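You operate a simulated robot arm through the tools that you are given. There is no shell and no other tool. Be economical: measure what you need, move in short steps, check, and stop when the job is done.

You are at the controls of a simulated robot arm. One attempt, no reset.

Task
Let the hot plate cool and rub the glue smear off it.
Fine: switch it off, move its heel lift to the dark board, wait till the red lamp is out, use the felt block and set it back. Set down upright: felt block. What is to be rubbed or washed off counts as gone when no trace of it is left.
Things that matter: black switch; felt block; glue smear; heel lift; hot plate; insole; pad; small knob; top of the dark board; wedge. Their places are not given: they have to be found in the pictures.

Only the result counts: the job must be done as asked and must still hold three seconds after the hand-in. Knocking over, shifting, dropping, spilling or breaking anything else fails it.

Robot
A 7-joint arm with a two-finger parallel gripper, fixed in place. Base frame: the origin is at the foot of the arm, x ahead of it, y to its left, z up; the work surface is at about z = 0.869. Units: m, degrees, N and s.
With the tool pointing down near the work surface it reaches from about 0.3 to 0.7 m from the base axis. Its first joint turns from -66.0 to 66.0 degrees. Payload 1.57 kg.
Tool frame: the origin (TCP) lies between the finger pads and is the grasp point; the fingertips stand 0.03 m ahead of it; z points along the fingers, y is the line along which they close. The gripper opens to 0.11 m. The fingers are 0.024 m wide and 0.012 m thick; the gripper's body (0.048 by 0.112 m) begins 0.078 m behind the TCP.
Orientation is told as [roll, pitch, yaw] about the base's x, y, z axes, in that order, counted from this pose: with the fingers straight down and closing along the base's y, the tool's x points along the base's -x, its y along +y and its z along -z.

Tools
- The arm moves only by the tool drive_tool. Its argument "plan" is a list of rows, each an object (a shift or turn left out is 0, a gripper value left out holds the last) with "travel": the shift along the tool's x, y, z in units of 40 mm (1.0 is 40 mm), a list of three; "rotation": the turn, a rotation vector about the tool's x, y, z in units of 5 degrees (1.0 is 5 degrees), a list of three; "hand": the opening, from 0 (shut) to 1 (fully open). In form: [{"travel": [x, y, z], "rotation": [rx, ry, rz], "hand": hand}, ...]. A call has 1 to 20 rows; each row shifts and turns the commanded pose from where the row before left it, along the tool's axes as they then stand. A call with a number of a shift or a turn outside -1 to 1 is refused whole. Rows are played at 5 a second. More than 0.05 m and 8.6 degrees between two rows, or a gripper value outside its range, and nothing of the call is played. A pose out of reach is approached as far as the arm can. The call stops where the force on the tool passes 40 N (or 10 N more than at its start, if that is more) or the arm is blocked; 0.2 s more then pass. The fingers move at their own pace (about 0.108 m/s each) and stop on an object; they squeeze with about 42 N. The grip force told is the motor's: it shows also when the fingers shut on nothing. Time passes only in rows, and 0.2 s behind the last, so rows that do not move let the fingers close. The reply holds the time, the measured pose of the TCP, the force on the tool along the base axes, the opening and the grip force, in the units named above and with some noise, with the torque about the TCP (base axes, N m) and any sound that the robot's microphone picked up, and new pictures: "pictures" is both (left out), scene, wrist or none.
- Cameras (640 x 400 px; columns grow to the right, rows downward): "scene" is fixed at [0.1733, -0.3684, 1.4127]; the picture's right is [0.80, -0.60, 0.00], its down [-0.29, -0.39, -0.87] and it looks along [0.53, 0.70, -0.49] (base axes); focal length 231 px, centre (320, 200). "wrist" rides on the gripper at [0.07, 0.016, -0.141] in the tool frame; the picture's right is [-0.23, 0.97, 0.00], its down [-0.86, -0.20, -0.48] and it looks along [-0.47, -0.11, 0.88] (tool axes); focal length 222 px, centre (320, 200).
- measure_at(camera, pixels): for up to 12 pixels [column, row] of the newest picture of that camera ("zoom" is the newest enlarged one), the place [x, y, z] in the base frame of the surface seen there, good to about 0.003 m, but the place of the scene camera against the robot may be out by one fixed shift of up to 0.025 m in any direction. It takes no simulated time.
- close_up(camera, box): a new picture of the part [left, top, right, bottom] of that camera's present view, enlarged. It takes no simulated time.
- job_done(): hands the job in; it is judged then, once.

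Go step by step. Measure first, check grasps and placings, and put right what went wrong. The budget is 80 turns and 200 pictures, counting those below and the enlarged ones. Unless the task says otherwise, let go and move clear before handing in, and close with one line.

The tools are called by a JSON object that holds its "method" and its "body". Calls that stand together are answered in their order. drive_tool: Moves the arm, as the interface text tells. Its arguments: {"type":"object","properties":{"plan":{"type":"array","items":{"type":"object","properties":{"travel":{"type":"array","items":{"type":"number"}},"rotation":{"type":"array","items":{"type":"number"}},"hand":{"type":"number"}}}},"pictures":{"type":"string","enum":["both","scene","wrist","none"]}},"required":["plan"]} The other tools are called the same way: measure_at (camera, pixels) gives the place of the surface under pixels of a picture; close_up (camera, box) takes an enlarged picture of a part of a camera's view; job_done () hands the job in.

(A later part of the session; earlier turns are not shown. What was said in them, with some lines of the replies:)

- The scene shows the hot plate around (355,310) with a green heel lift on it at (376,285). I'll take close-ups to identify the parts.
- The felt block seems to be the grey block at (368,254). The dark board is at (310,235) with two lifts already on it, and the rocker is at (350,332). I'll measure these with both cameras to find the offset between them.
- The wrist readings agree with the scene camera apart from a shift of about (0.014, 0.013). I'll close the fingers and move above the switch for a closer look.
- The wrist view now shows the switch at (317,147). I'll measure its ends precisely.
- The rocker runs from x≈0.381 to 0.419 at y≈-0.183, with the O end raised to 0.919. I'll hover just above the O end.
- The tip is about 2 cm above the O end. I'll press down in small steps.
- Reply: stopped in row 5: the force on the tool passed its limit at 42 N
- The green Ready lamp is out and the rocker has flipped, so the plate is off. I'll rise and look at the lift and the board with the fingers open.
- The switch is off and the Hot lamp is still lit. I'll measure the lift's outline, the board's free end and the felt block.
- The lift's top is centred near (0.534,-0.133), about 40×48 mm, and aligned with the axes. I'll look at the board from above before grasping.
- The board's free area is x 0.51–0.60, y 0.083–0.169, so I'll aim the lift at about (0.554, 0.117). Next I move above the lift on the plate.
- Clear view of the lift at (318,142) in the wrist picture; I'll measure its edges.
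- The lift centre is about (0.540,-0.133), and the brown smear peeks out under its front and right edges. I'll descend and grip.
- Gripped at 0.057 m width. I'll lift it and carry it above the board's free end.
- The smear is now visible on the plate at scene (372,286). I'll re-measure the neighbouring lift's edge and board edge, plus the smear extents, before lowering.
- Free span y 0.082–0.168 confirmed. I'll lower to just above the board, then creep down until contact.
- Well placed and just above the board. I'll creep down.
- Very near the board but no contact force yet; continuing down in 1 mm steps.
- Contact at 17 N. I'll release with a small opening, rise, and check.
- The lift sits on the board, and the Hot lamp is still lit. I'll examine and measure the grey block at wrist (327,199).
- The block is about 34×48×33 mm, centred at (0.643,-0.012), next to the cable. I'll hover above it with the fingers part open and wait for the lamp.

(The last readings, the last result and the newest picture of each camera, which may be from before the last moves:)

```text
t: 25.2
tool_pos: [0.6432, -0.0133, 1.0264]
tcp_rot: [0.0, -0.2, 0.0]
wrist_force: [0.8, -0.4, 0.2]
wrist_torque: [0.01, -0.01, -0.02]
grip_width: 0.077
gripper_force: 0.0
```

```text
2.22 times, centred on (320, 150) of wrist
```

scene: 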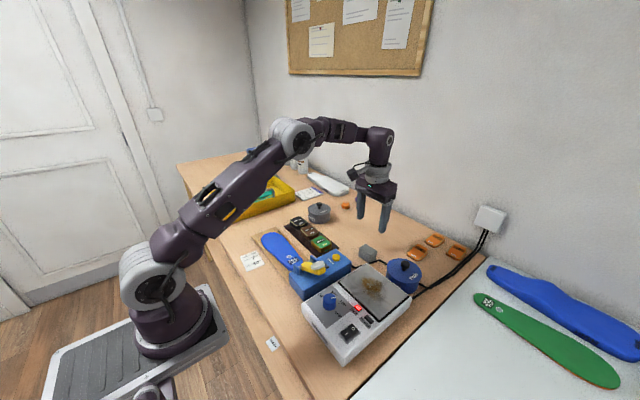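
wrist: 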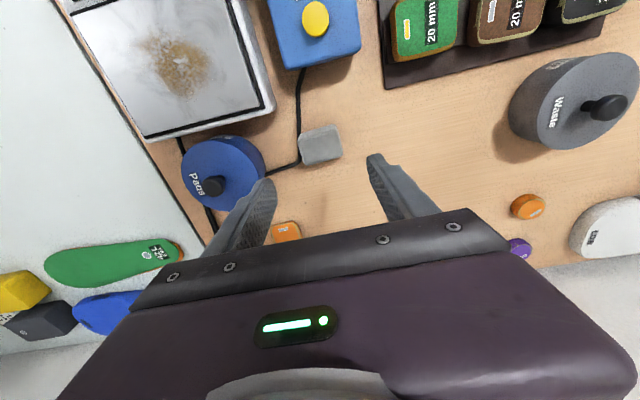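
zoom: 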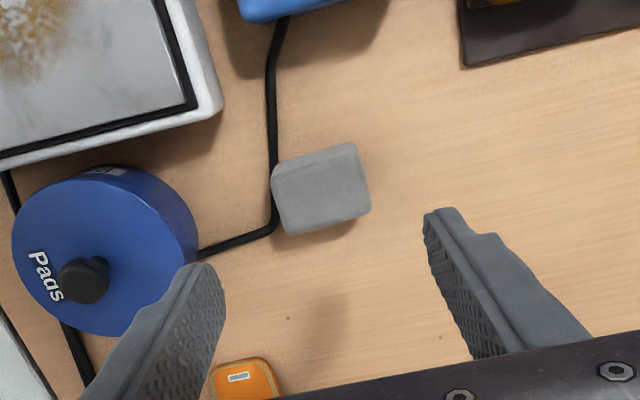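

The Hot lamp at scene (358,308) is still lit. I'll wait and re-measure the block from here.

{"method": "measure_at", "body": {"camera": "wrist", "pixels": [[305, 144], [331, 136], [340, 155], [311, 164], [320, 150], [302, 138], [333, 126]]}}

{"method": "drive_tool", "body": {"plan": [{}, {}, {}, {}, {}, {}, {}, {}, {}, {}, {}, {}, {}, {}, {}, {}, {}, {}, {}, {}], "pictures": "none"}}

{"method": "drive_tool", "body": {"plan": [{}, {}, {}, {}, {}, {}, {}, {}, {}, {}, {}, {}, {}, {}, {}, {}, {}, {}, {}, {}], "pictures": "scene"}}

{"method": "close_up", "body": {"camera": "scene", "box": [320, 270, 420, 340]}}

```text
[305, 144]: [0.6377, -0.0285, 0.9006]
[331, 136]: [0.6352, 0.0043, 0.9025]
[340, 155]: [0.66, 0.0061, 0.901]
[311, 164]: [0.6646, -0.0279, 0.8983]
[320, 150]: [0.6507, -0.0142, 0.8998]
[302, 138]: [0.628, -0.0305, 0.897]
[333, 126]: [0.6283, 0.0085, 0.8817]
```

```text
t: 29.4
tool_pos: [0.6439, -0.0132, 1.0265]
tcp_rot: [-0.1, -0.2, 0.0]
wrist_force: [-0.3, -0.3, -0.4]
wrist_torque: [0.0, 0.01, 0.0]
grip_width: 0.0772
gripper_force: 0.2
```

```text
t: 33.6
tool_pos: [0.6436, -0.013, 1.0281]
tcp_rot: [0.0, -0.2, -0.1]
wrist_force: [0.1, -0.4, -0.4]
wrist_torque: [-0.01, -0.01, -0.01]
grip_width: 0.0772
gripper_force: 0.0
```

scene: 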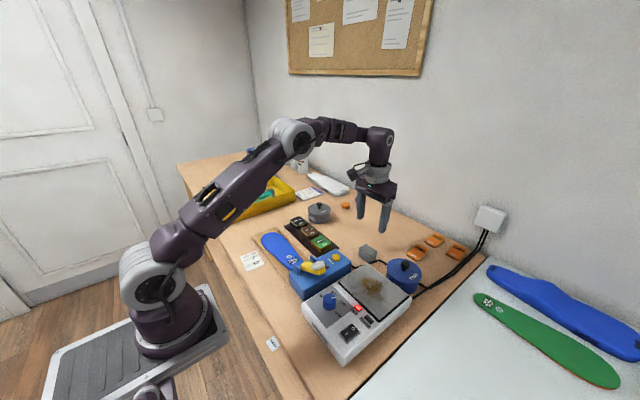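

```text
5.71 times, centred on (370, 305) of scene
```

zoom: 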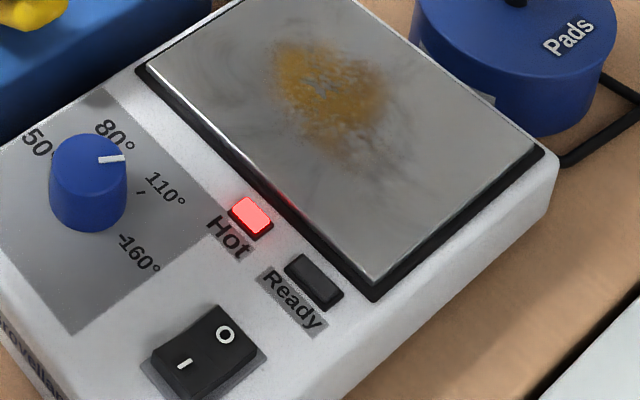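

Still lit at t=33.6. I'll keep waiting.

{"method": "drive_tool", "body": {"plan": [{}, {}, {}, {}, {}, {}, {}, {}, {}, {}, {}, {}, {}, {}, {}, {}, {}, {}, {}, {}], "pictures": "none"}}

{"method": "drive_tool", "body": {"plan": [{}, {}, {}, {}, {}, {}, {}, {}, {}, {}, {}, {}, {}, {}, {}, {}, {}, {}, {}, {}], "pictures": "none"}}

{"method": "drive_tool", "body": {"plan": [{}, {}, {}, {}, {}, {}, {}, {}, {}, {}, {}, {}, {}, {}, {}, {}, {}, {}, {}, {}], "pictures": "none"}}

{"method": "close_up", "body": {"camera": "scene", "box": [320, 270, 420, 340]}}

```text
t: 37.9
tool_pos: [0.644, -0.0127, 1.027]
tcp_rot: [0.0, -0.2, 0.0]
wrist_force: [-0.1, -0.3, 0.1]
wrist_torque: [0.02, 0.01, -0.04]
grip_width: 0.077
gripper_force: 0.0
```

```text
t: 42.0
tool_pos: [0.6446, -0.0121, 1.0267]
tcp_rot: [0.1, -0.3, 0.0]
wrist_force: [0.0, 0.1, -0.2]
wrist_torque: [0.0, 0.01, 0.0]
grip_width: 0.077
gripper_force: 0.0
```

```text
t: 46.2
tool_pos: [0.6446, -0.0121, 1.027]
tcp_rot: [-0.1, -0.3, 0.0]
wrist_force: [-0.1, -0.5, 0.3]
wrist_torque: [0.01, 0.0, -0.01]
grip_width: 0.077
gripper_force: 0.1
```

```text
5.71 times, centred on (370, 305) of scene
```

zoom: 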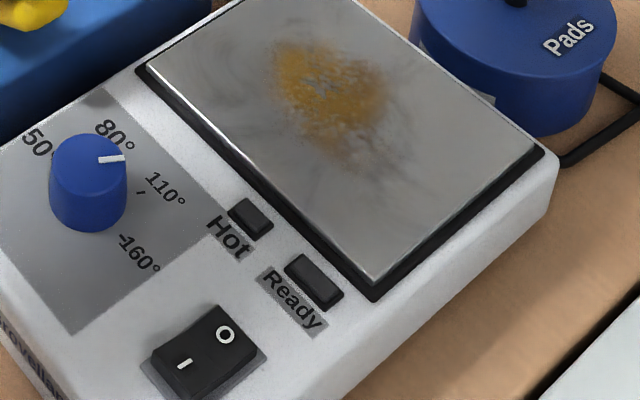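

The red lamp is out (zoom 250,218). Now I'll lower onto the block with tips above the cable, and grip.

{"method": "drive_tool", "body": {"plan": [{"travel": [0, 0, 1]}, {"travel": [0, 0, 1]}, {"travel": [0, 0, 0.6]}, {"travel": [0, 0, 0.2]}, {"hand": 0.55}, {"hand": 0.3}, {"hand": 0}, {"hand": 0}]}}

{"method": "close_up", "body": {"camera": "scene", "box": [340, 220, 420, 280]}}

```text
t: 48.0
tool_pos: [0.6438, -0.0133, 0.9155]
tcp_rot: [-0.1, -0.3, -0.1]
wrist_force: [-0.6, 0.0, 0.1]
wrist_torque: [-0.02, -0.01, -0.01]
grip_width: 0.0511
gripper_force: 42.3
```

scene: 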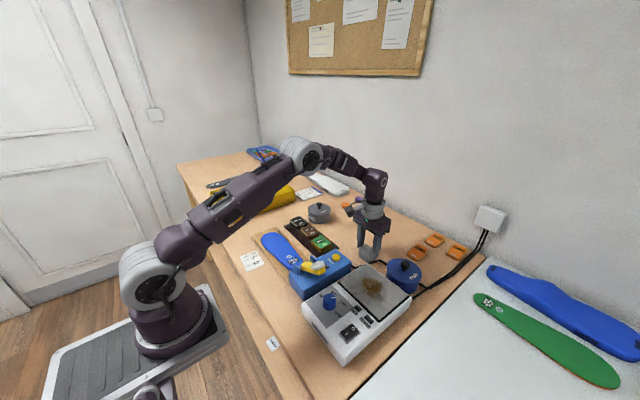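
wrist: 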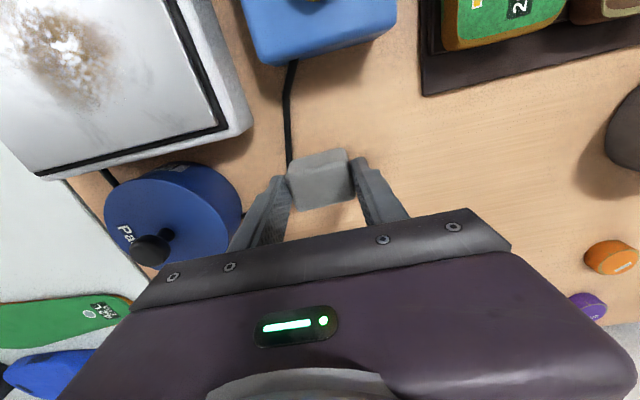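

```text
6.67 times, centred on (380, 250) of scene
```

zoom: 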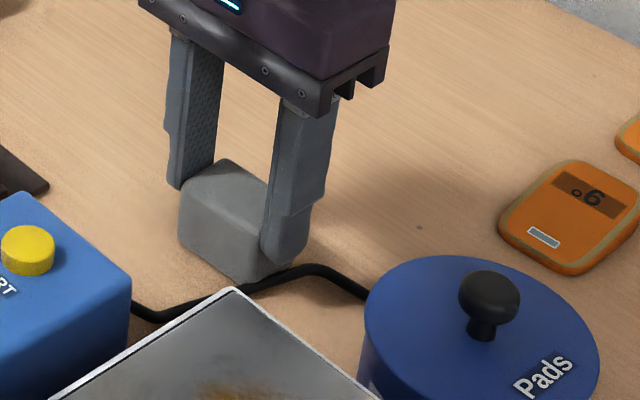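

Block gripped (0.051 m), TCP z 0.9155 with the block on the table. I'll measure the smear's outer limits, then lift.

{"method": "measure_at", "body": {"camera": "scene", "pixels": [[361, 278], [370, 278], [382, 284], [383, 290], [375, 299], [367, 294], [362, 286], [372, 287], [357, 309], [365, 264], [339, 281], [409, 296]]}}

{"method": "drive_tool", "body": {"plan": [{"travel": [0, 0, -0.5]}, {"travel": [0, 0, -1]}, {"travel": [0, 0, -1]}, {"travel": [0, 0, 0]}]}}

{"method": "close_up", "body": {"camera": "wrist", "box": [60, 0, 360, 200]}}

```text
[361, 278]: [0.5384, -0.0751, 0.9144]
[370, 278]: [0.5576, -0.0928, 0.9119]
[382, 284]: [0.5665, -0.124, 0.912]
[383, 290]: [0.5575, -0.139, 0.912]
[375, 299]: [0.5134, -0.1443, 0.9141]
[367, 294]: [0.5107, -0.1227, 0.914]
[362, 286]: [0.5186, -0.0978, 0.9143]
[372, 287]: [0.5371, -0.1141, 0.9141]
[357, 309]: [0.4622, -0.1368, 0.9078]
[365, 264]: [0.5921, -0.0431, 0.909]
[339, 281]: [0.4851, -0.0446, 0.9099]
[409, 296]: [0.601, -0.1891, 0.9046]
```

```text
t: 49.0
tool_pos: [0.6456, -0.0144, 1.0134]
tcp_rot: [0.0, -0.3, 0.0]
wrist_force: [0.3, -0.3, -1.1]
wrist_torque: [-0.02, 0.01, 0.02]
grip_width: 0.0511
gripper_force: 41.8
```

scene: 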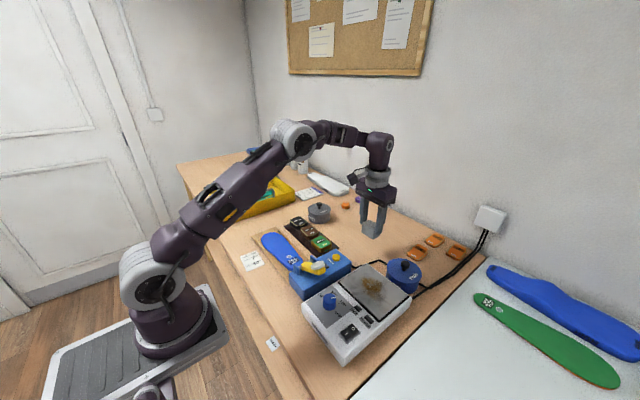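
wrist: 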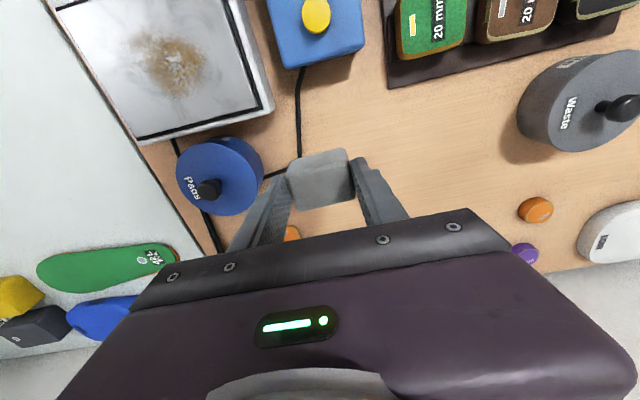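

```text
2.00 times, centred on (210, 100) of wrist
```

zoom: 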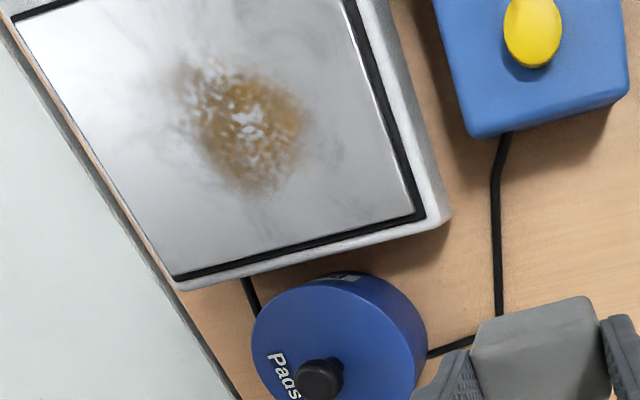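

The smear covers roughly x 0.495–0.555, y −0.16…−0.09 in the robot frame. I'll move above it and come down close to the plate.

{"method": "drive_tool", "body": {"plan": [{"travel": [0.7, 0, -0.4]}, {"travel": [0.8, -0.6, 0]}, {"travel": [0.75, -0.75, 0]}, {"travel": [0.75, -0.75, 0]}, {"travel": [0, -0.75, 0.4]}, {"travel": [0, 0, 0.8]}, {"travel": [0, 0, 0]}]}}

```text
t: 50.6
tool_pos: [0.5232, -0.1274, 0.9816]
tcp_rot: [0.0, -0.2, 0.0]
wrist_force: [1.2, 1.8, -0.4]
wrist_torque: [0.01, -0.03, 0.0]
grip_width: 0.0506
gripper_force: 42.6
```

scene: 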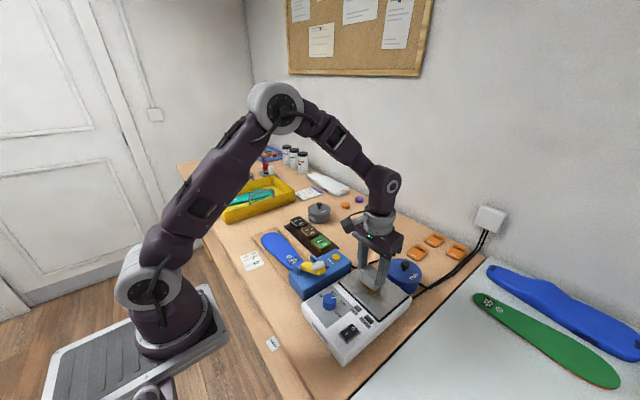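
wrist: 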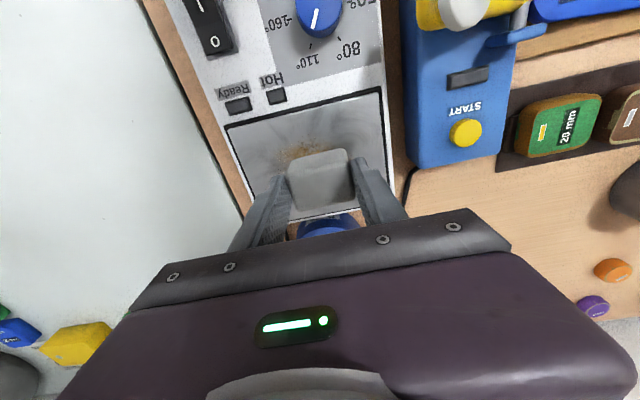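

Felt is over the smear; lowering until light contact (expected near TCP z 0.962).

{"method": "drive_tool", "body": {"plan": [{"travel": [0, 0, 0.25]}, {"travel": [0, 0, 0.12]}, {"travel": [0, 0, 0.05]}, {"travel": [0, 0, 0.0]}], "pictures": "none"}}

```text
t: 51.6
tool_pos: [0.5246, -0.1272, 0.9671]
tcp_rot: [-0.1, -0.4, 0.0]
wrist_force: [-3.7, 1.7, 37.2]
wrist_torque: [0.18, 0.18, 0.03]
grip_width: 0.0507
gripper_force: 42.3
```

Contact with 37 N is too strong for sliding; I'll ease off by 1 mm.

{"method": "drive_tool", "body": {"plan": [{"travel": [0, 0, -0.03]}, {"travel": [0, 0, 0]}], "pictures": "none"}}

```text
t: 52.2
tool_pos: [0.5245, -0.1279, 0.9665]
tcp_rot: [-0.1, -0.3, -0.1]
wrist_force: [3.1, -0.1, 28.3]
wrist_torque: [-0.04, -0.19, 0.04]
grip_width: 0.0508
gripper_force: 41.9
```

{"method": "drive_tool", "body": {"plan": [{"travel": [0, -0.3, -0.03]}, {"travel": [0.3, -0.3, 0]}, {"travel": [0.35, 0, 0]}, {"travel": [0, 0.4, 0]}, {"travel": [0, 0.4, 0]}, {"travel": [0, 0.4, 0]}, {"travel": [-0.35, 0, 0]}, {"travel": [0, -0.4, 0]}, {"travel": [0, -0.4, 0]}, {"travel": [0, -0.4, 0]}, {"travel": [-0.3, 0, 0]}, {"travel": [0, 0.4, 0]}, {"travel": [0, 0.4, 0]}, {"travel": [0, 0.4, 0]}, {"travel": [-0.35, 0, 0]}, {"travel": [0, -0.4, 0]}, {"travel": [0, -0.4, 0]}, {"travel": [0, -0.4, 0]}, {"travel": [-0.35, 0, 0]}]}}

{"method": "close_up", "body": {"camera": "scene", "box": [320, 250, 420, 320]}}

```text
t: 56.2
tool_pos: [0.5524, -0.1517, 0.9683]
tcp_rot: [-0.2, 0.0, 0.0]
wrist_force: [0.1, 0.3, -0.4]
wrist_torque: [0.01, -0.04, 0.0]
grip_width: 0.0504
gripper_force: 41.8
```

scene: 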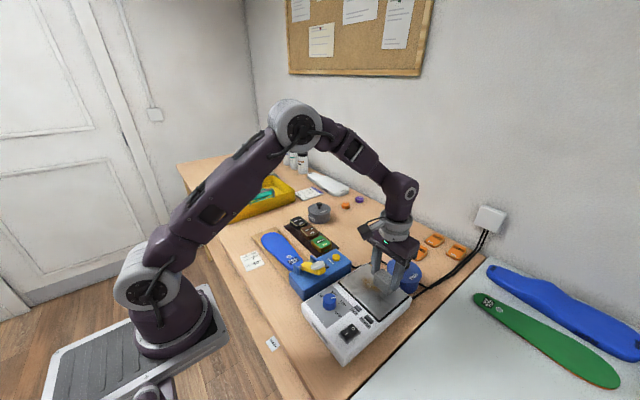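
wrist: 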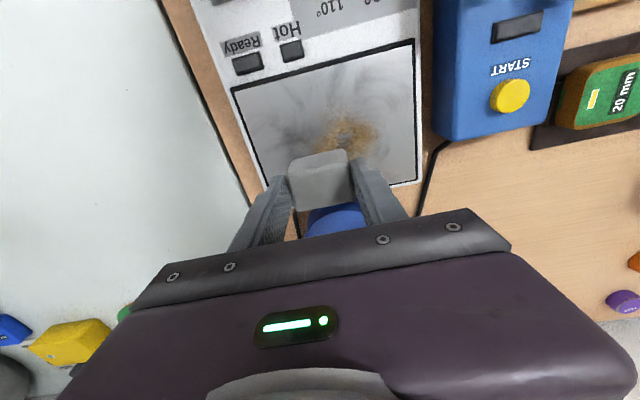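

```text
5.71 times, centred on (370, 285) of scene
```

zoom: 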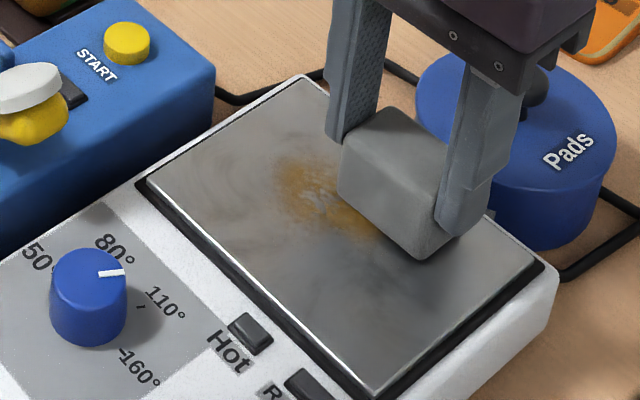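

Force dropped to about 0 N, so the felt barely rubbed, though the smear has faded somewhat. I'll lower again for firm contact.

{"method": "drive_tool", "body": {"plan": [{"travel": [0.3, 0.3, 0.05]}, {"travel": [0.3, 0.3, 0]}, {"travel": [0, 0, 0]}], "pictures": "none"}}

```text
t: 57.0
tool_pos: [0.5282, -0.1279, 0.9673]
tcp_rot: [-0.1, -0.3, 0.0]
wrist_force: [6.8, -6.3, 19.7]
wrist_torque: [-0.15, -0.28, -0.04]
grip_width: 0.0506
gripper_force: 42.0
```

20 N contact now. Serpentine rub at this height.

{"method": "drive_tool", "body": {"plan": [{"travel": [0.3, -0.3, 0.01]}, {"travel": [0.35, -0.3, 0]}, {"travel": [0, 0.4, 0]}, {"travel": [0, 0.4, 0]}, {"travel": [0, 0.4, 0]}, {"travel": [-0.3, 0, 0]}, {"travel": [0, -0.4, 0]}, {"travel": [0, -0.4, 0]}, {"travel": [0, -0.4, 0]}, {"travel": [-0.3, 0, 0.01]}, {"travel": [0, 0.4, 0]}, {"travel": [0, 0.4, 0]}, {"travel": [0, 0.4, 0]}, {"travel": [-0.3, 0, 0]}, {"travel": [0, -0.4, 0]}, {"travel": [0, -0.4, 0]}, {"travel": [0, -0.4, 0]}, {"travel": [-0.35, 0, 0]}, {"travel": [0, 0, 0]}]}}

{"method": "close_up", "body": {"camera": "scene", "box": [320, 250, 420, 320]}}

```text
t: 57.6
tool_pos: [0.5119, -0.1437, 0.9662]
tcp_rot: [0.0, -0.4, 0.3]
wrist_force: [-1.4, -0.6, 8.3]
wrist_torque: [-0.08, 0.22, 0.02]
grip_width: 0.0508
gripper_force: 41.9
stopped in row 2: the force on the tool passed its limit at 41 N (the readings are from after the stop); the commanded pose is now the measured one
```

scene: 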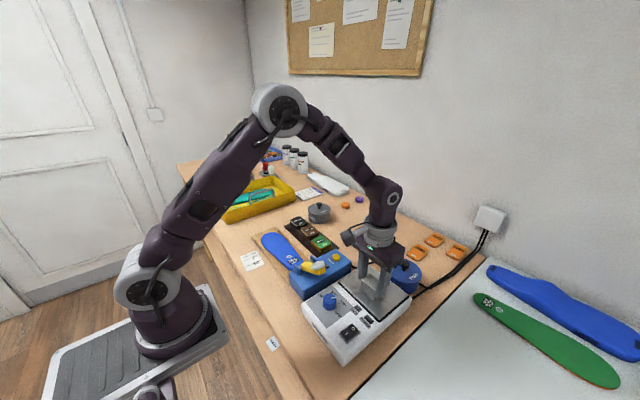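
wrist: 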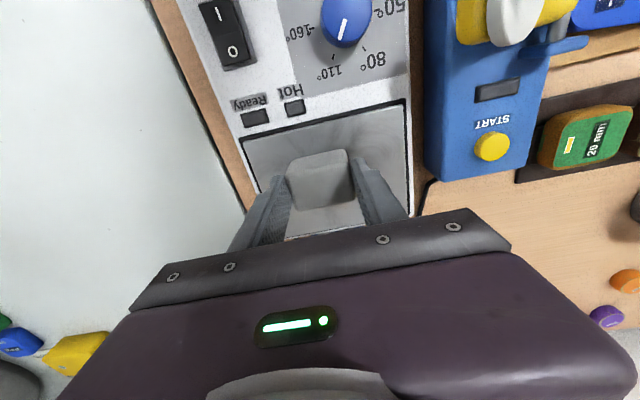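

```text
5.71 times, centred on (370, 285) of scene
```

zoom: 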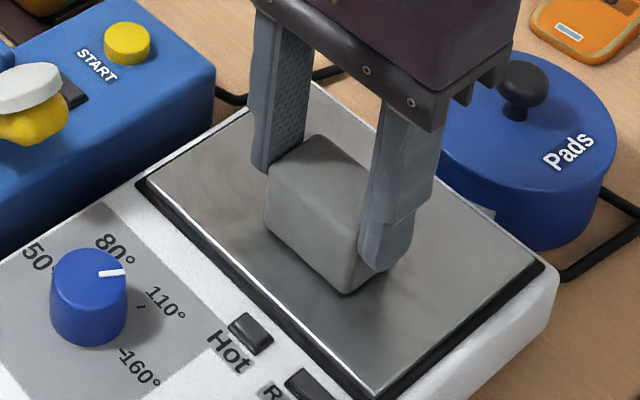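

The stop re-based the height at about 8 N, and no smear is visible around the felt now. I'll keep rubbing with lighter pressure.

{"method": "drive_tool", "body": {"plan": [{"travel": [0.1, -0.2, 0.01]}, {"travel": [0, 0.35, 0.01]}, {"travel": [0, 0.35, 0]}, {"travel": [0, 0.35, 0]}, {"travel": [0, 0.35, 0]}, {"travel": [-0.3, 0, 0]}, {"travel": [0, -0.35, 0]}, {"travel": [0, -0.35, 0]}, {"travel": [0, -0.35, 0]}, {"travel": [0, -0.35, 0]}, {"travel": [-0.3, 0, 0]}, {"travel": [0, 0.35, 0]}, {"travel": [0, 0.35, 0]}, {"travel": [0, 0.35, 0]}, {"travel": [0, 0.35, 0]}, {"travel": [-0.35, 0, 0]}, {"travel": [0, -0.35, 0]}, {"travel": [0, -0.35, 0]}, {"travel": [0, -0.35, 0]}, {"travel": [0, -0.35, 0]}]}}

{"method": "close_up", "body": {"camera": "scene", "box": [320, 250, 420, 320]}}

```text
t: 58.9
tool_pos: [0.5089, -0.0961, 0.9682]
tcp_rot: [0.0, -0.2, 0.1]
wrist_force: [-5.3, -1.2, 14.1]
wrist_torque: [0.02, 0.15, 0.02]
grip_width: 0.0505
gripper_force: 41.8
stopped in row 6: the force on the tool passed its limit at 46 N (the readings are from after the stop); the commanded pose is now the measured one
```

scene: 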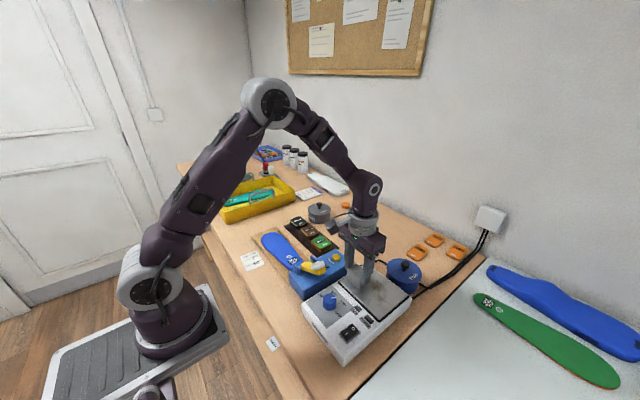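
wrist: 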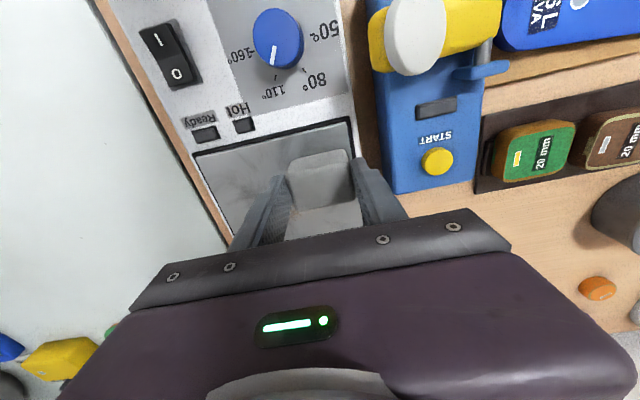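

```text
5.71 times, centred on (370, 285) of scene
```

zoom: 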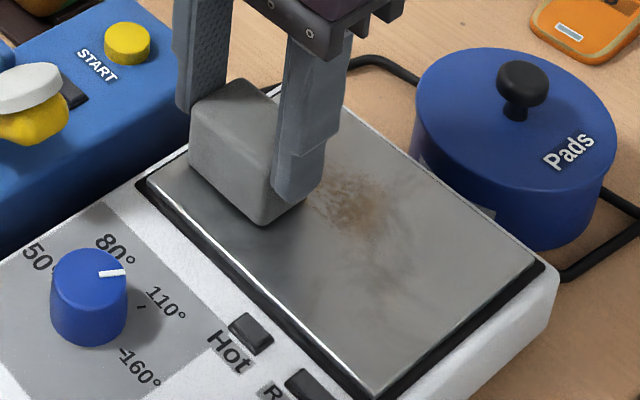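

The remaining trace is right of the felt, near zoom (355,200). I'll continue over it without adding pressure, in shorter steps.

{"method": "drive_tool", "body": {"plan": [{"travel": [-0.25, 0, 0]}, {"travel": [-0.25, -0.1, 0]}, {"travel": [-0.2, -0.2, 0]}, {"travel": [0, -0.25, 0]}, {"travel": [0, -0.25, 0]}, {"travel": [0, -0.25, 0]}, {"travel": [0, -0.25, 0]}, {"travel": [-0.2, 0, 0]}, {"travel": [-0.15, 0.25, 0]}, {"travel": [0, 0.25, 0]}, {"travel": [0, 0.25, 0]}, {"travel": [0, 0.25, 0]}, {"travel": [0.25, 0, 0]}, {"travel": [0.25, -0.2, 0]}, {"travel": [0, -0.25, 0]}, {"travel": [0, -0.25, 0]}, {"travel": [0, -0.25, 0]}]}}

{"method": "close_up", "body": {"camera": "scene", "box": [320, 250, 420, 320]}}

```text
t: 62.5
tool_pos: [0.5316, -0.1439, 0.967]
tcp_rot: [0.1, 0.0, 0.1]
wrist_force: [-1.5, 12.9, 25.3]
wrist_torque: [0.5, -0.04, 0.01]
grip_width: 0.0505
gripper_force: 42.0
```

scene: 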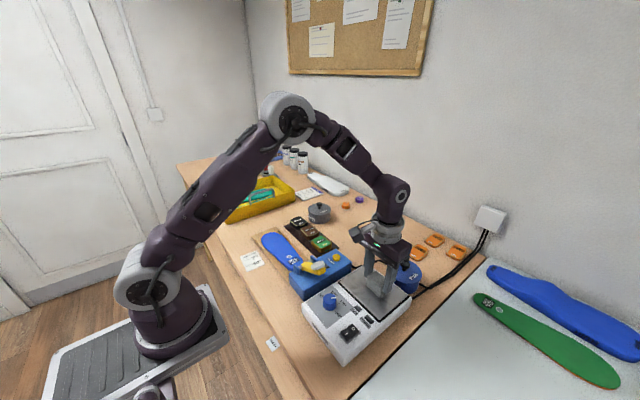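
wrist: 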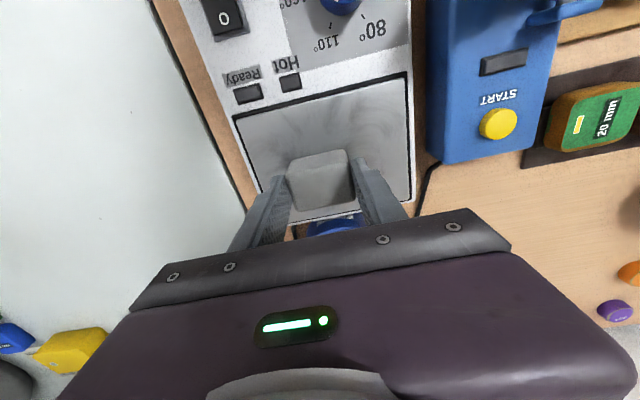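

```text
5.71 times, centred on (370, 285) of scene
```

zoom: 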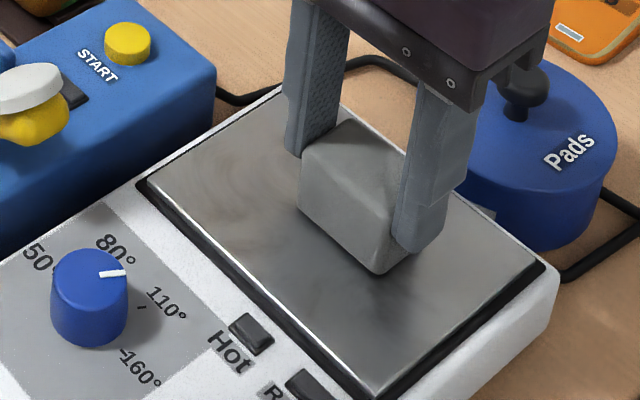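

The plate looks clean around the felt. One more pass over the centre, then lift to look.

{"method": "drive_tool", "body": {"plan": [{"travel": [-0.25, 0, 0]}, {"travel": [-0.25, 0.1, 0]}, {"travel": [0.25, 0.15, 0]}, {"travel": [0.25, 0, 0]}, {"travel": [0.25, 0, 0]}, {"travel": [0.2, 0.15, 0]}, {"travel": [-0.25, 0.15, 0]}, {"travel": [-0.25, 0, 0]}, {"travel": [-0.25, 0, 0]}, {"travel": [-0.2, 0.1, 0]}, {"travel": [0.25, 0.1, 0]}, {"travel": [0.25, 0, 0]}, {"travel": [0.25, 0, 0]}, {"travel": [0.1, 0, -0.5]}, {"travel": [0, 0, -1]}, {"travel": [0, 0.7, -0.8]}, {"travel": [-0.5, 0.8, 0]}, {"travel": [-0.7, 0.8, 0]}, {"travel": [0, 0, 0]}]}}

{"method": "close_up", "body": {"camera": "scene", "box": [320, 250, 420, 320]}}

{"method": "close_up", "body": {"camera": "wrist", "box": [60, 0, 360, 200]}}

```text
t: 66.5
tool_pos: [0.5655, -0.023, 1.0591]
tcp_rot: [0.0, -0.1, 0.2]
wrist_force: [0.1, 0.3, -0.1]
wrist_torque: [0.02, 0.01, -0.01]
grip_width: 0.0506
gripper_force: 41.8
```

scene: 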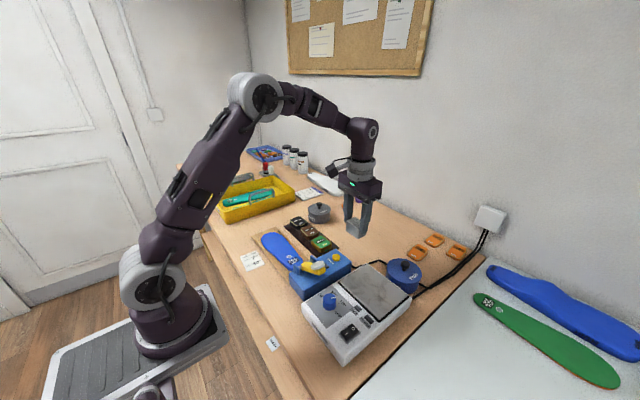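
wrist: 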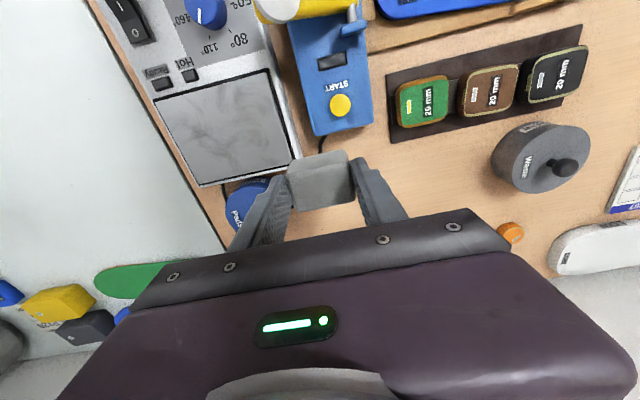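

```text
5.71 times, centred on (370, 285) of scene
```

zoom: 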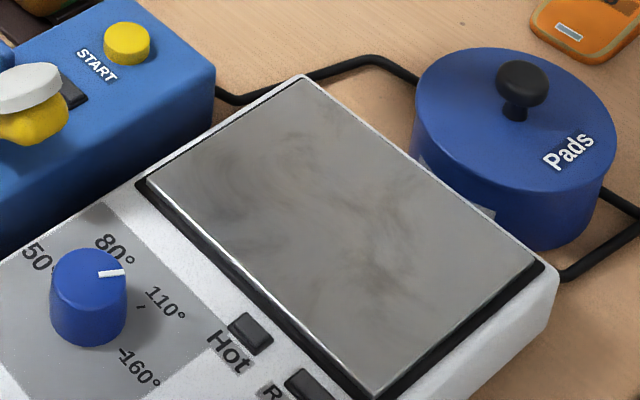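

```text
2.00 times, centred on (210, 100) of wrist
```

zoom: 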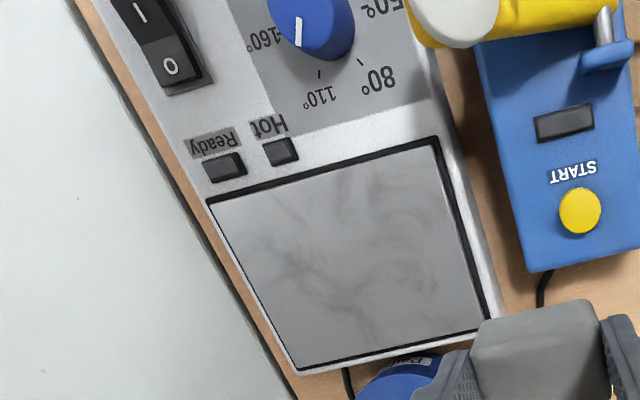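

No brown is visible; the grey swirls were there before. I'll take one enlarged look to be sure.

{"method": "close_up", "body": {"camera": "scene", "box": [345, 265, 400, 305]}}

{"method": "close_up", "body": {"camera": "wrist", "box": [155, 65, 305, 185]}}

```text
10.00 times, centred on (372, 285) of scene
```

zoom: 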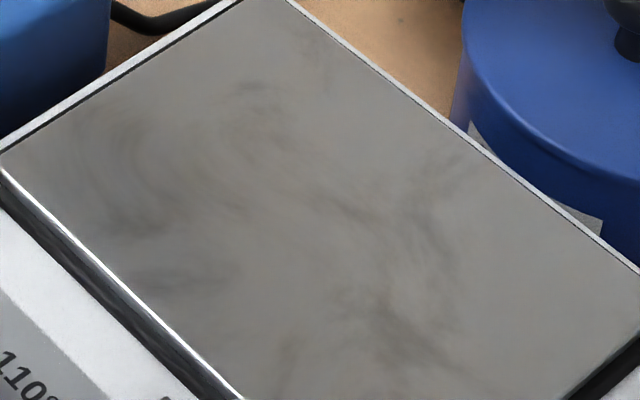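

```text
3.33 times, centred on (230, 125) of wrist
```

zoom: 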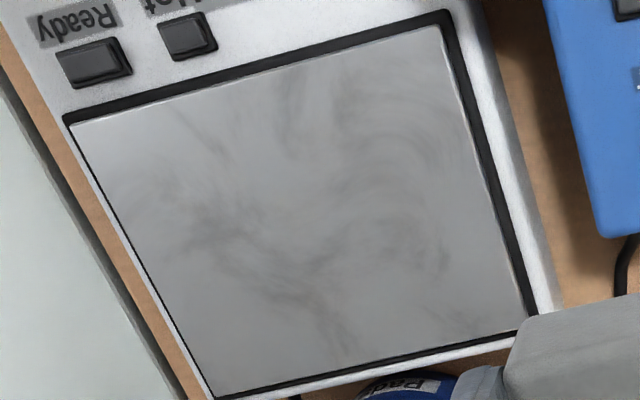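

There may be a very faint brownish tinge near the centre, so I'll do one more full rub to be safe.

{"method": "drive_tool", "body": {"plan": [{"travel": [0.5, -0.9, 0]}, {"travel": [0.5, -0.9, 0.3]}, {"travel": [0.6, -0.8, 0.6]}, {"travel": [0, 0, 0.8]}, {"travel": [0, 0, 0.45]}, {"travel": [0, 0, 0]}], "pictures": "none"}}

{"method": "drive_tool", "body": {"plan": [{"travel": [0, 0, 0.06]}, {"travel": [0, 0, 0.04]}, {"travel": [0, 0, 0]}], "pictures": "none"}}

```text
t: 67.9
tool_pos: [0.5003, -0.1278, 0.9718]
tcp_rot: [0.0, 0.0, 0.1]
wrist_force: [0.8, -0.5, -0.4]
wrist_torque: [0.02, -0.03, 0.01]
grip_width: 0.0505
gripper_force: 41.9
```

```text
t: 68.7
tool_pos: [0.5013, -0.1275, 0.9685]
tcp_rot: [0.1, 0.0, 0.1]
wrist_force: [0.3, 0.8, 0.3]
wrist_torque: [0.01, -0.01, -0.02]
grip_width: 0.0505
gripper_force: 41.7
```

{"method": "drive_tool", "body": {"plan": [{"travel": [0, 0, 0.04]}, {"travel": [0, 0, 0.04]}, {"travel": [0, 0, 0]}], "pictures": "none"}}

```text
t: 69.5
tool_pos: [0.5008, -0.1272, 0.966]
tcp_rot: [0.0, -0.2, 0.2]
wrist_force: [-3.3, 2.3, 25.4]
wrist_torque: [0.13, 0.14, -0.01]
grip_width: 0.0506
gripper_force: 42.9
```

Good 25 N contact. Slow serpentine with small steps.

{"method": "drive_tool", "body": {"plan": [{"travel": [0, -0.25, 0]}, {"travel": [0, -0.25, 0]}, {"travel": [0, -0.2, 0]}, {"travel": [-0.25, 0, 0]}, {"travel": [0, 0.25, 0]}, {"travel": [0, 0.25, 0]}, {"travel": [0, 0.25, 0]}, {"travel": [0, 0.25, 0]}, {"travel": [0, 0.25, 0]}, {"travel": [0, 0.25, 0]}, {"travel": [-0.25, 0, 0]}, {"travel": [-0.1, -0.2, 0]}, {"travel": [0, -0.25, 0]}, {"travel": [0, -0.25, 0]}, {"travel": [0, -0.25, 0]}, {"travel": [0, -0.25, 0]}, {"travel": [0, -0.25, 0]}, {"travel": [-0.25, 0, 0]}, {"travel": [-0.1, 0.2, 0]}, {"travel": [0, 0.25, 0]}], "pictures": "none"}}

```text
t: 70.4
tool_pos: [0.5025, -0.1547, 0.9663]
tcp_rot: [0.2, 0.0, 0.2]
wrist_force: [-2.2, 1.8, 11.9]
wrist_torque: [0.0, -0.02, 0.02]
grip_width: 0.0506
gripper_force: 42.4
stopped in row 4: the force on the tool passed its limit at 48 N (the readings are from after the stop); the commanded pose is now the measured one
```

{"method": "drive_tool", "body": {"plan": [{"travel": [-0.2, 0.2, 0]}, {"travel": [0, 0.25, 0]}, {"travel": [0, 0.25, 0]}, {"travel": [0, 0.25, 0]}, {"travel": [0, 0.25, 0]}, {"travel": [0, 0.25, 0]}, {"travel": [-0.2, 0, 0]}, {"travel": [-0.15, -0.2, 0]}, {"travel": [0, -0.25, 0]}, {"travel": [0, -0.25, 0]}, {"travel": [0, -0.25, 0]}, {"travel": [0, -0.25, 0]}, {"travel": [0, -0.25, 0]}, {"travel": [-0.2, 0, 0]}, {"travel": [-0.15, 0.2, 0]}, {"travel": [0, 0.25, 0]}, {"travel": [0, 0.25, 0]}, {"travel": [0, 0.25, 0]}, {"travel": [0, 0.25, 0]}], "pictures": "none"}}

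```text
t: 74.4
tool_pos: [0.5384, -0.1073, 0.9659]
tcp_rot: [0.1, 0.2, 0.1]
wrist_force: [0.8, -6.0, 13.5]
wrist_torque: [-0.35, -0.11, -0.04]
grip_width: 0.0508
gripper_force: 42.2
```

{"method": "drive_tool", "body": {"plan": [{"travel": [-0.2, 0.1, 0]}, {"travel": [-0.1, -0.2, 0]}, {"travel": [0, -0.25, 0]}, {"travel": [0, -0.25, 0]}, {"travel": [0, -0.25, 0]}, {"travel": [0, -0.25, 0]}, {"travel": [0.2, 0.1, 0]}, {"travel": [0.2, 0.1, 0]}, {"travel": [0.2, 0.1, 0]}, {"travel": [0.2, 0.1, 0]}, {"travel": [-0.2, 0.1, -0.5]}, {"travel": [0, 0, -1]}, {"travel": [0, 0.7, -0.8]}, {"travel": [-0.5, 0.8, 0]}, {"travel": [-0.7, 0.8, 0]}, {"travel": [0, 0, 0]}]}}

{"method": "close_up", "body": {"camera": "scene", "box": [345, 265, 400, 305]}}

{"method": "close_up", "body": {"camera": "wrist", "box": [155, 65, 305, 185]}}

```text
t: 77.8
tool_pos: [0.5737, -0.0384, 1.0573]
tcp_rot: [0.1, 0.1, 0.1]
wrist_force: [0.4, -0.4, 0.1]
wrist_torque: [-0.06, 0.01, 0.01]
grip_width: 0.0507
gripper_force: 41.7
```

scene: 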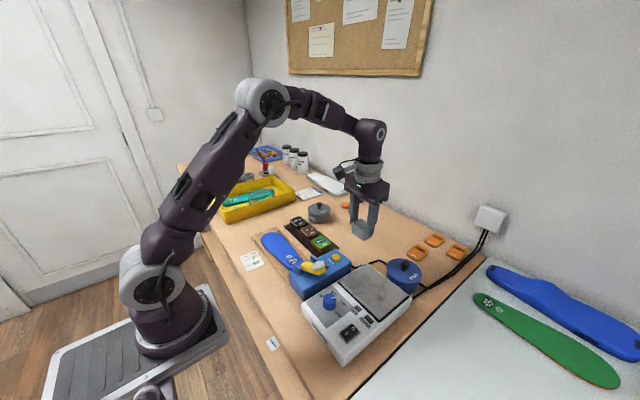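
wrist: 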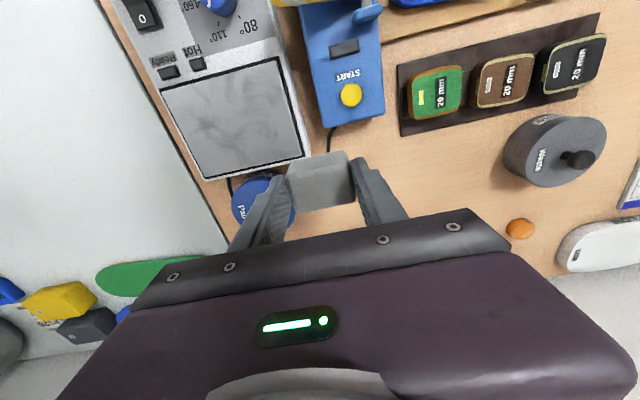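

```text
10.00 times, centred on (372, 285) of scene
```

zoom: 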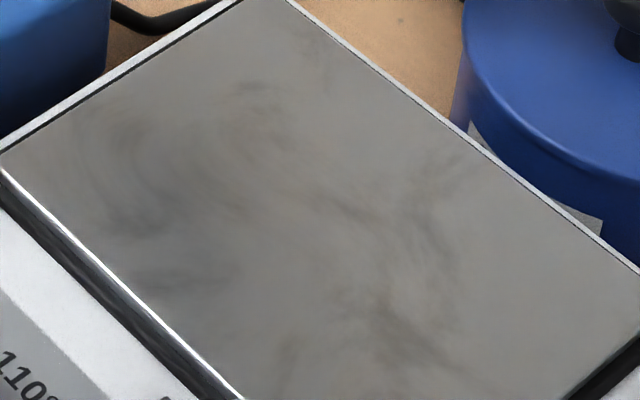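

```text
3.33 times, centred on (230, 125) of wrist
```

zoom: 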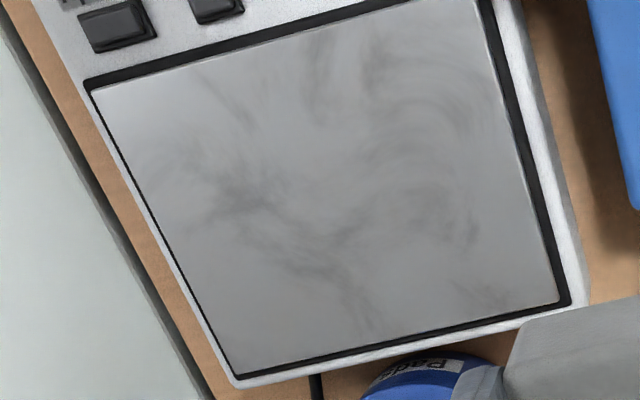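

The plate is unchanged and clean (only its grey texture remains). Now I'll return the block over its original spot (0.644,-0.013).

{"method": "drive_tool", "body": {"plan": [{"travel": [-0.6, 0.2, 0]}, {"travel": [-0.6, 0.2, 0]}, {"travel": [-0.557, 0.235, 0.4]}, {"travel": [0, 0, 0.9]}, {"travel": [0, 0, 0.9]}, {"travel": [0, 0, 0.8]}, {"travel": [0, 0, 0]}]}}

{"method": "close_up", "body": {"camera": "scene", "box": [340, 220, 420, 280]}}

```text
t: 79.4
tool_pos: [0.6442, -0.0137, 0.9371]
tcp_rot: [0.1, 0.1, 0.1]
wrist_force: [0.2, 0.5, -0.8]
wrist_torque: [-0.01, 0.02, 0.01]
grip_width: 0.0506
gripper_force: 42.1
```

scene: 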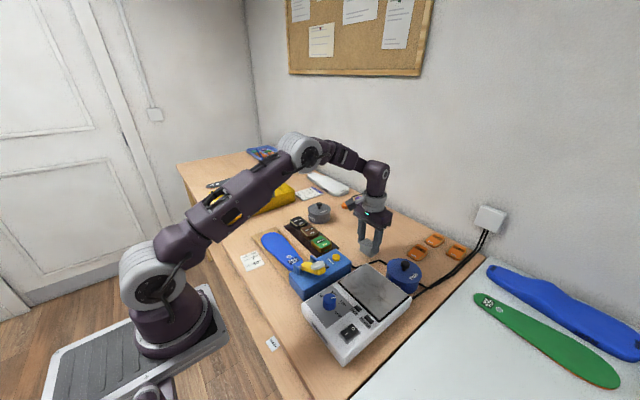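
wrist: 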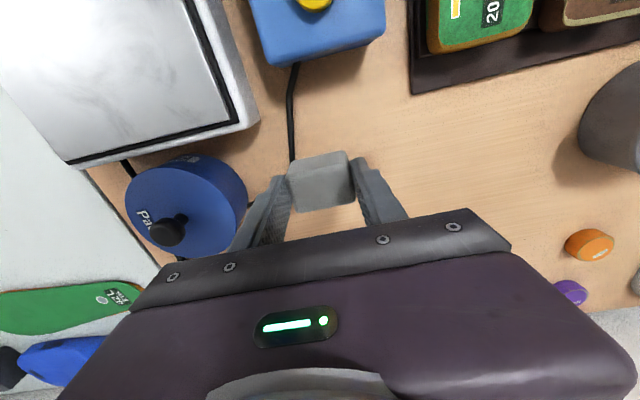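

```text
6.67 times, centred on (380, 250) of scene
```

zoom: 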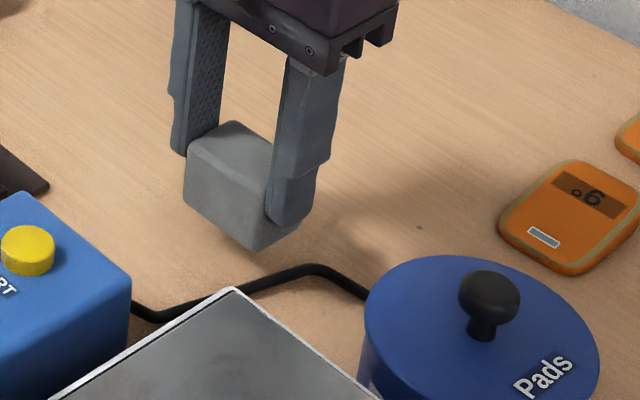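

Over its spot, clear of the cable. I'll lower toward contact, shifted 2 mm away from the cable.

{"method": "drive_tool", "body": {"plan": [{"travel": [0, 0.05, 0.25]}, {"travel": [0, 0, 0.1]}, {"travel": [0, 0, 0]}], "pictures": "none"}}

{"method": "drive_tool", "body": {"plan": [{"travel": [0, 0, 0.04]}, {"travel": [0, 0, 0.03]}, {"travel": [0, 0, 0]}], "pictures": "none"}}

```text
t: 80.2
tool_pos: [0.6445, -0.0108, 0.9226]
tcp_rot: [0.1, 0.2, 0.1]
wrist_force: [-0.2, 0.0, -0.6]
wrist_torque: [-0.02, 0.0, 0.03]
grip_width: 0.0506
gripper_force: 42.1
```

```text
t: 81.0
tool_pos: [0.6444, -0.0116, 0.9207]
tcp_rot: [0.1, 0.1, 0.2]
wrist_force: [0.7, -0.5, -1.0]
wrist_torque: [0.01, -0.05, 0.0]
grip_width: 0.0505
gripper_force: 42.0
```

{"method": "drive_tool", "body": {"plan": [{"travel": [0, 0, 0.04]}, {"travel": [0, 0, 0.03]}, {"travel": [0, 0, 0]}], "pictures": "none"}}

```text
t: 81.8
tool_pos: [0.6439, -0.0105, 0.9184]
tcp_rot: [0.1, 0.2, 0.1]
wrist_force: [0.0, 0.8, -0.4]
wrist_torque: [-0.02, 0.01, -0.02]
grip_width: 0.0507
gripper_force: 42.0
```

{"method": "drive_tool", "body": {"plan": [{"travel": [0, 0, 0.04]}, {"travel": [0, 0, 0.03]}, {"travel": [0, 0, 0]}], "pictures": "none"}}

```text
t: 82.6
tool_pos: [0.645, -0.0107, 0.9147]
tcp_rot: [0.1, 0.1, 0.1]
wrist_force: [0.7, 0.1, 0.3]
wrist_torque: [-0.01, 0.02, 0.02]
grip_width: 0.0505
gripper_force: 41.7
```

{"method": "drive_tool", "body": {"plan": [{"travel": [0, 0, 0.03]}, {"travel": [0, 0, 0.02]}, {"travel": [0, 0, 0]}], "pictures": "scene"}}

{"method": "close_up", "body": {"camera": "scene", "box": [340, 220, 420, 280]}}

```text
t: 83.4
tool_pos: [0.6447, -0.0117, 0.9123]
tcp_rot: [0.1, 0.1, 0.0]
wrist_force: [0.1, -0.1, -0.1]
wrist_torque: [0.0, -0.03, 0.0]
grip_width: 0.0507
gripper_force: 42.4
```

scene: 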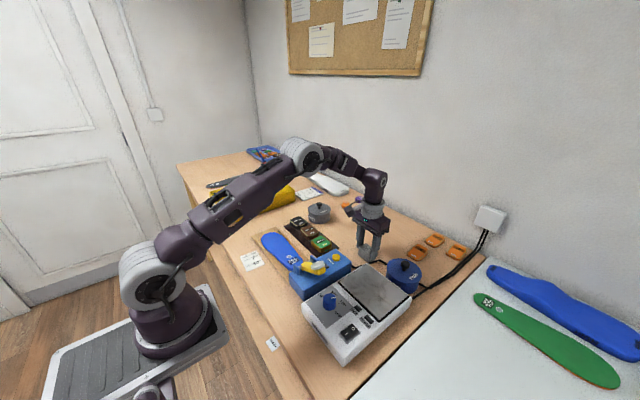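

```text
6.67 times, centred on (380, 250) of scene
```

zoom: 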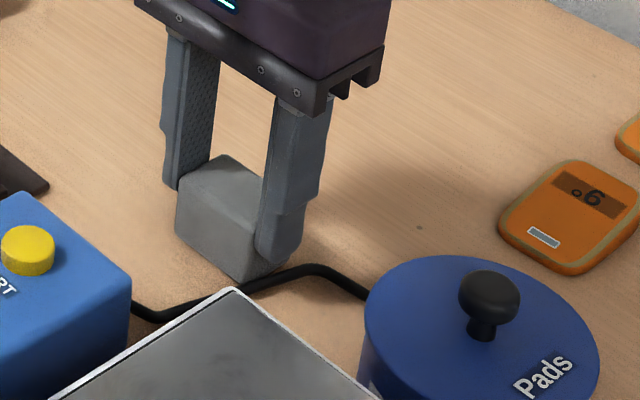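

It looks nearly down but there is no reaction yet; continuing in 1 mm steps.

{"method": "drive_tool", "body": {"plan": [{"travel": [0, 0, 0.03]}, {"travel": [0, 0, 0.02]}, {"travel": [0, 0, 0]}], "pictures": "none"}}

```text
t: 84.2
tool_pos: [0.6448, -0.0102, 0.9123]
tcp_rot: [0.1, -0.1, 0.2]
wrist_force: [-4.5, 1.8, 22.1]
wrist_torque: [0.01, 0.21, 0.01]
grip_width: 0.0508
gripper_force: 42.3
```

Contact at 22 N. I'll ease off slightly, open a little, and rise straight up.

{"method": "drive_tool", "body": {"plan": [{"travel": [0, 0, -0.04]}, {"hand": 0.62}, {}, {"travel": [0, 0, -0.5]}, {"travel": [0, 0, -1]}, {"travel": [0, 0, -1]}, {"travel": [0.8, 0, -0.7]}, {"travel": [1, 0, 0]}, {"travel": [1, 0, 0]}, {"travel": [0, 0, 0]}]}}

{"method": "close_up", "body": {"camera": "scene", "box": [290, 200, 450, 350]}}

{"method": "close_up", "body": {"camera": "scene", "box": [345, 235, 395, 270]}}

```text
t: 86.4
tool_pos: [0.5318, -0.012, 1.0403]
tcp_rot: [0.1, 0.1, 0.1]
wrist_force: [0.1, -0.8, 0.0]
wrist_torque: [0.04, 0.01, -0.03]
grip_width: 0.0681
gripper_force: 0.1
```

scene: 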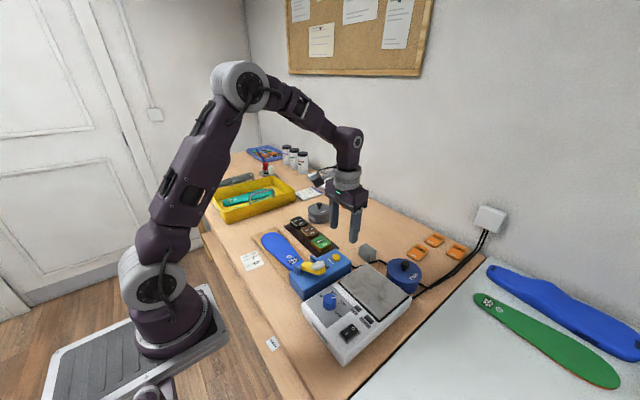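
wrist: 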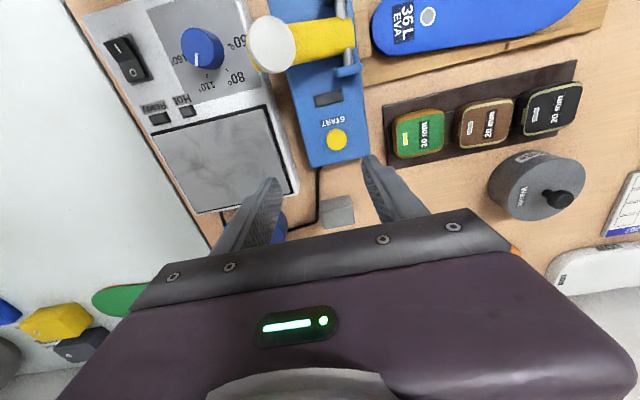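

```text
2.67 times, centred on (370, 275) of scene
```

zoom: 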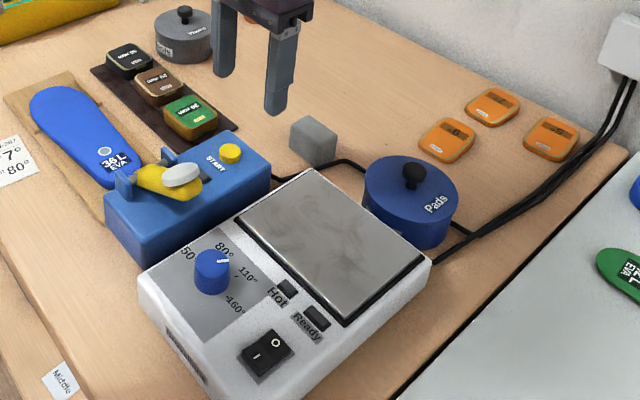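

```text
11.43 times, centred on (370, 252) of scene
```

zoom: 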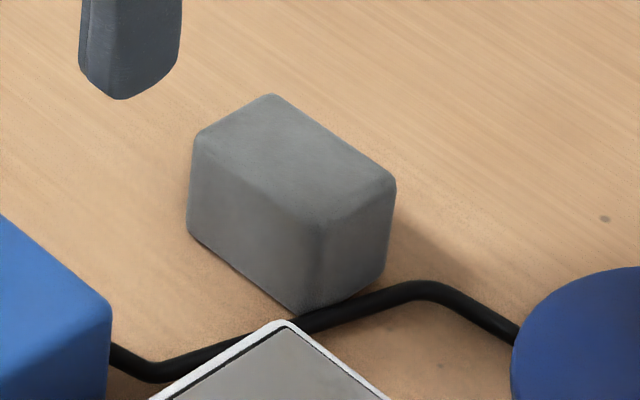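

The felt block is upright at its original spot, the lift is on the dark board, the switch is off, the lamp is out, and the plate shows no smear. The gripper is clear, so I'm handing in.

{"method": "job_done", "body": {}}

```text
The job is handed in.
```

I switched the hot plate off, moved its heel lift to the dark board, and let it cool until the red lamp went out. I then rubbed the glue smear off until no trace showed in the pictures, and set the felt block back upright about 2 mm from where it was.
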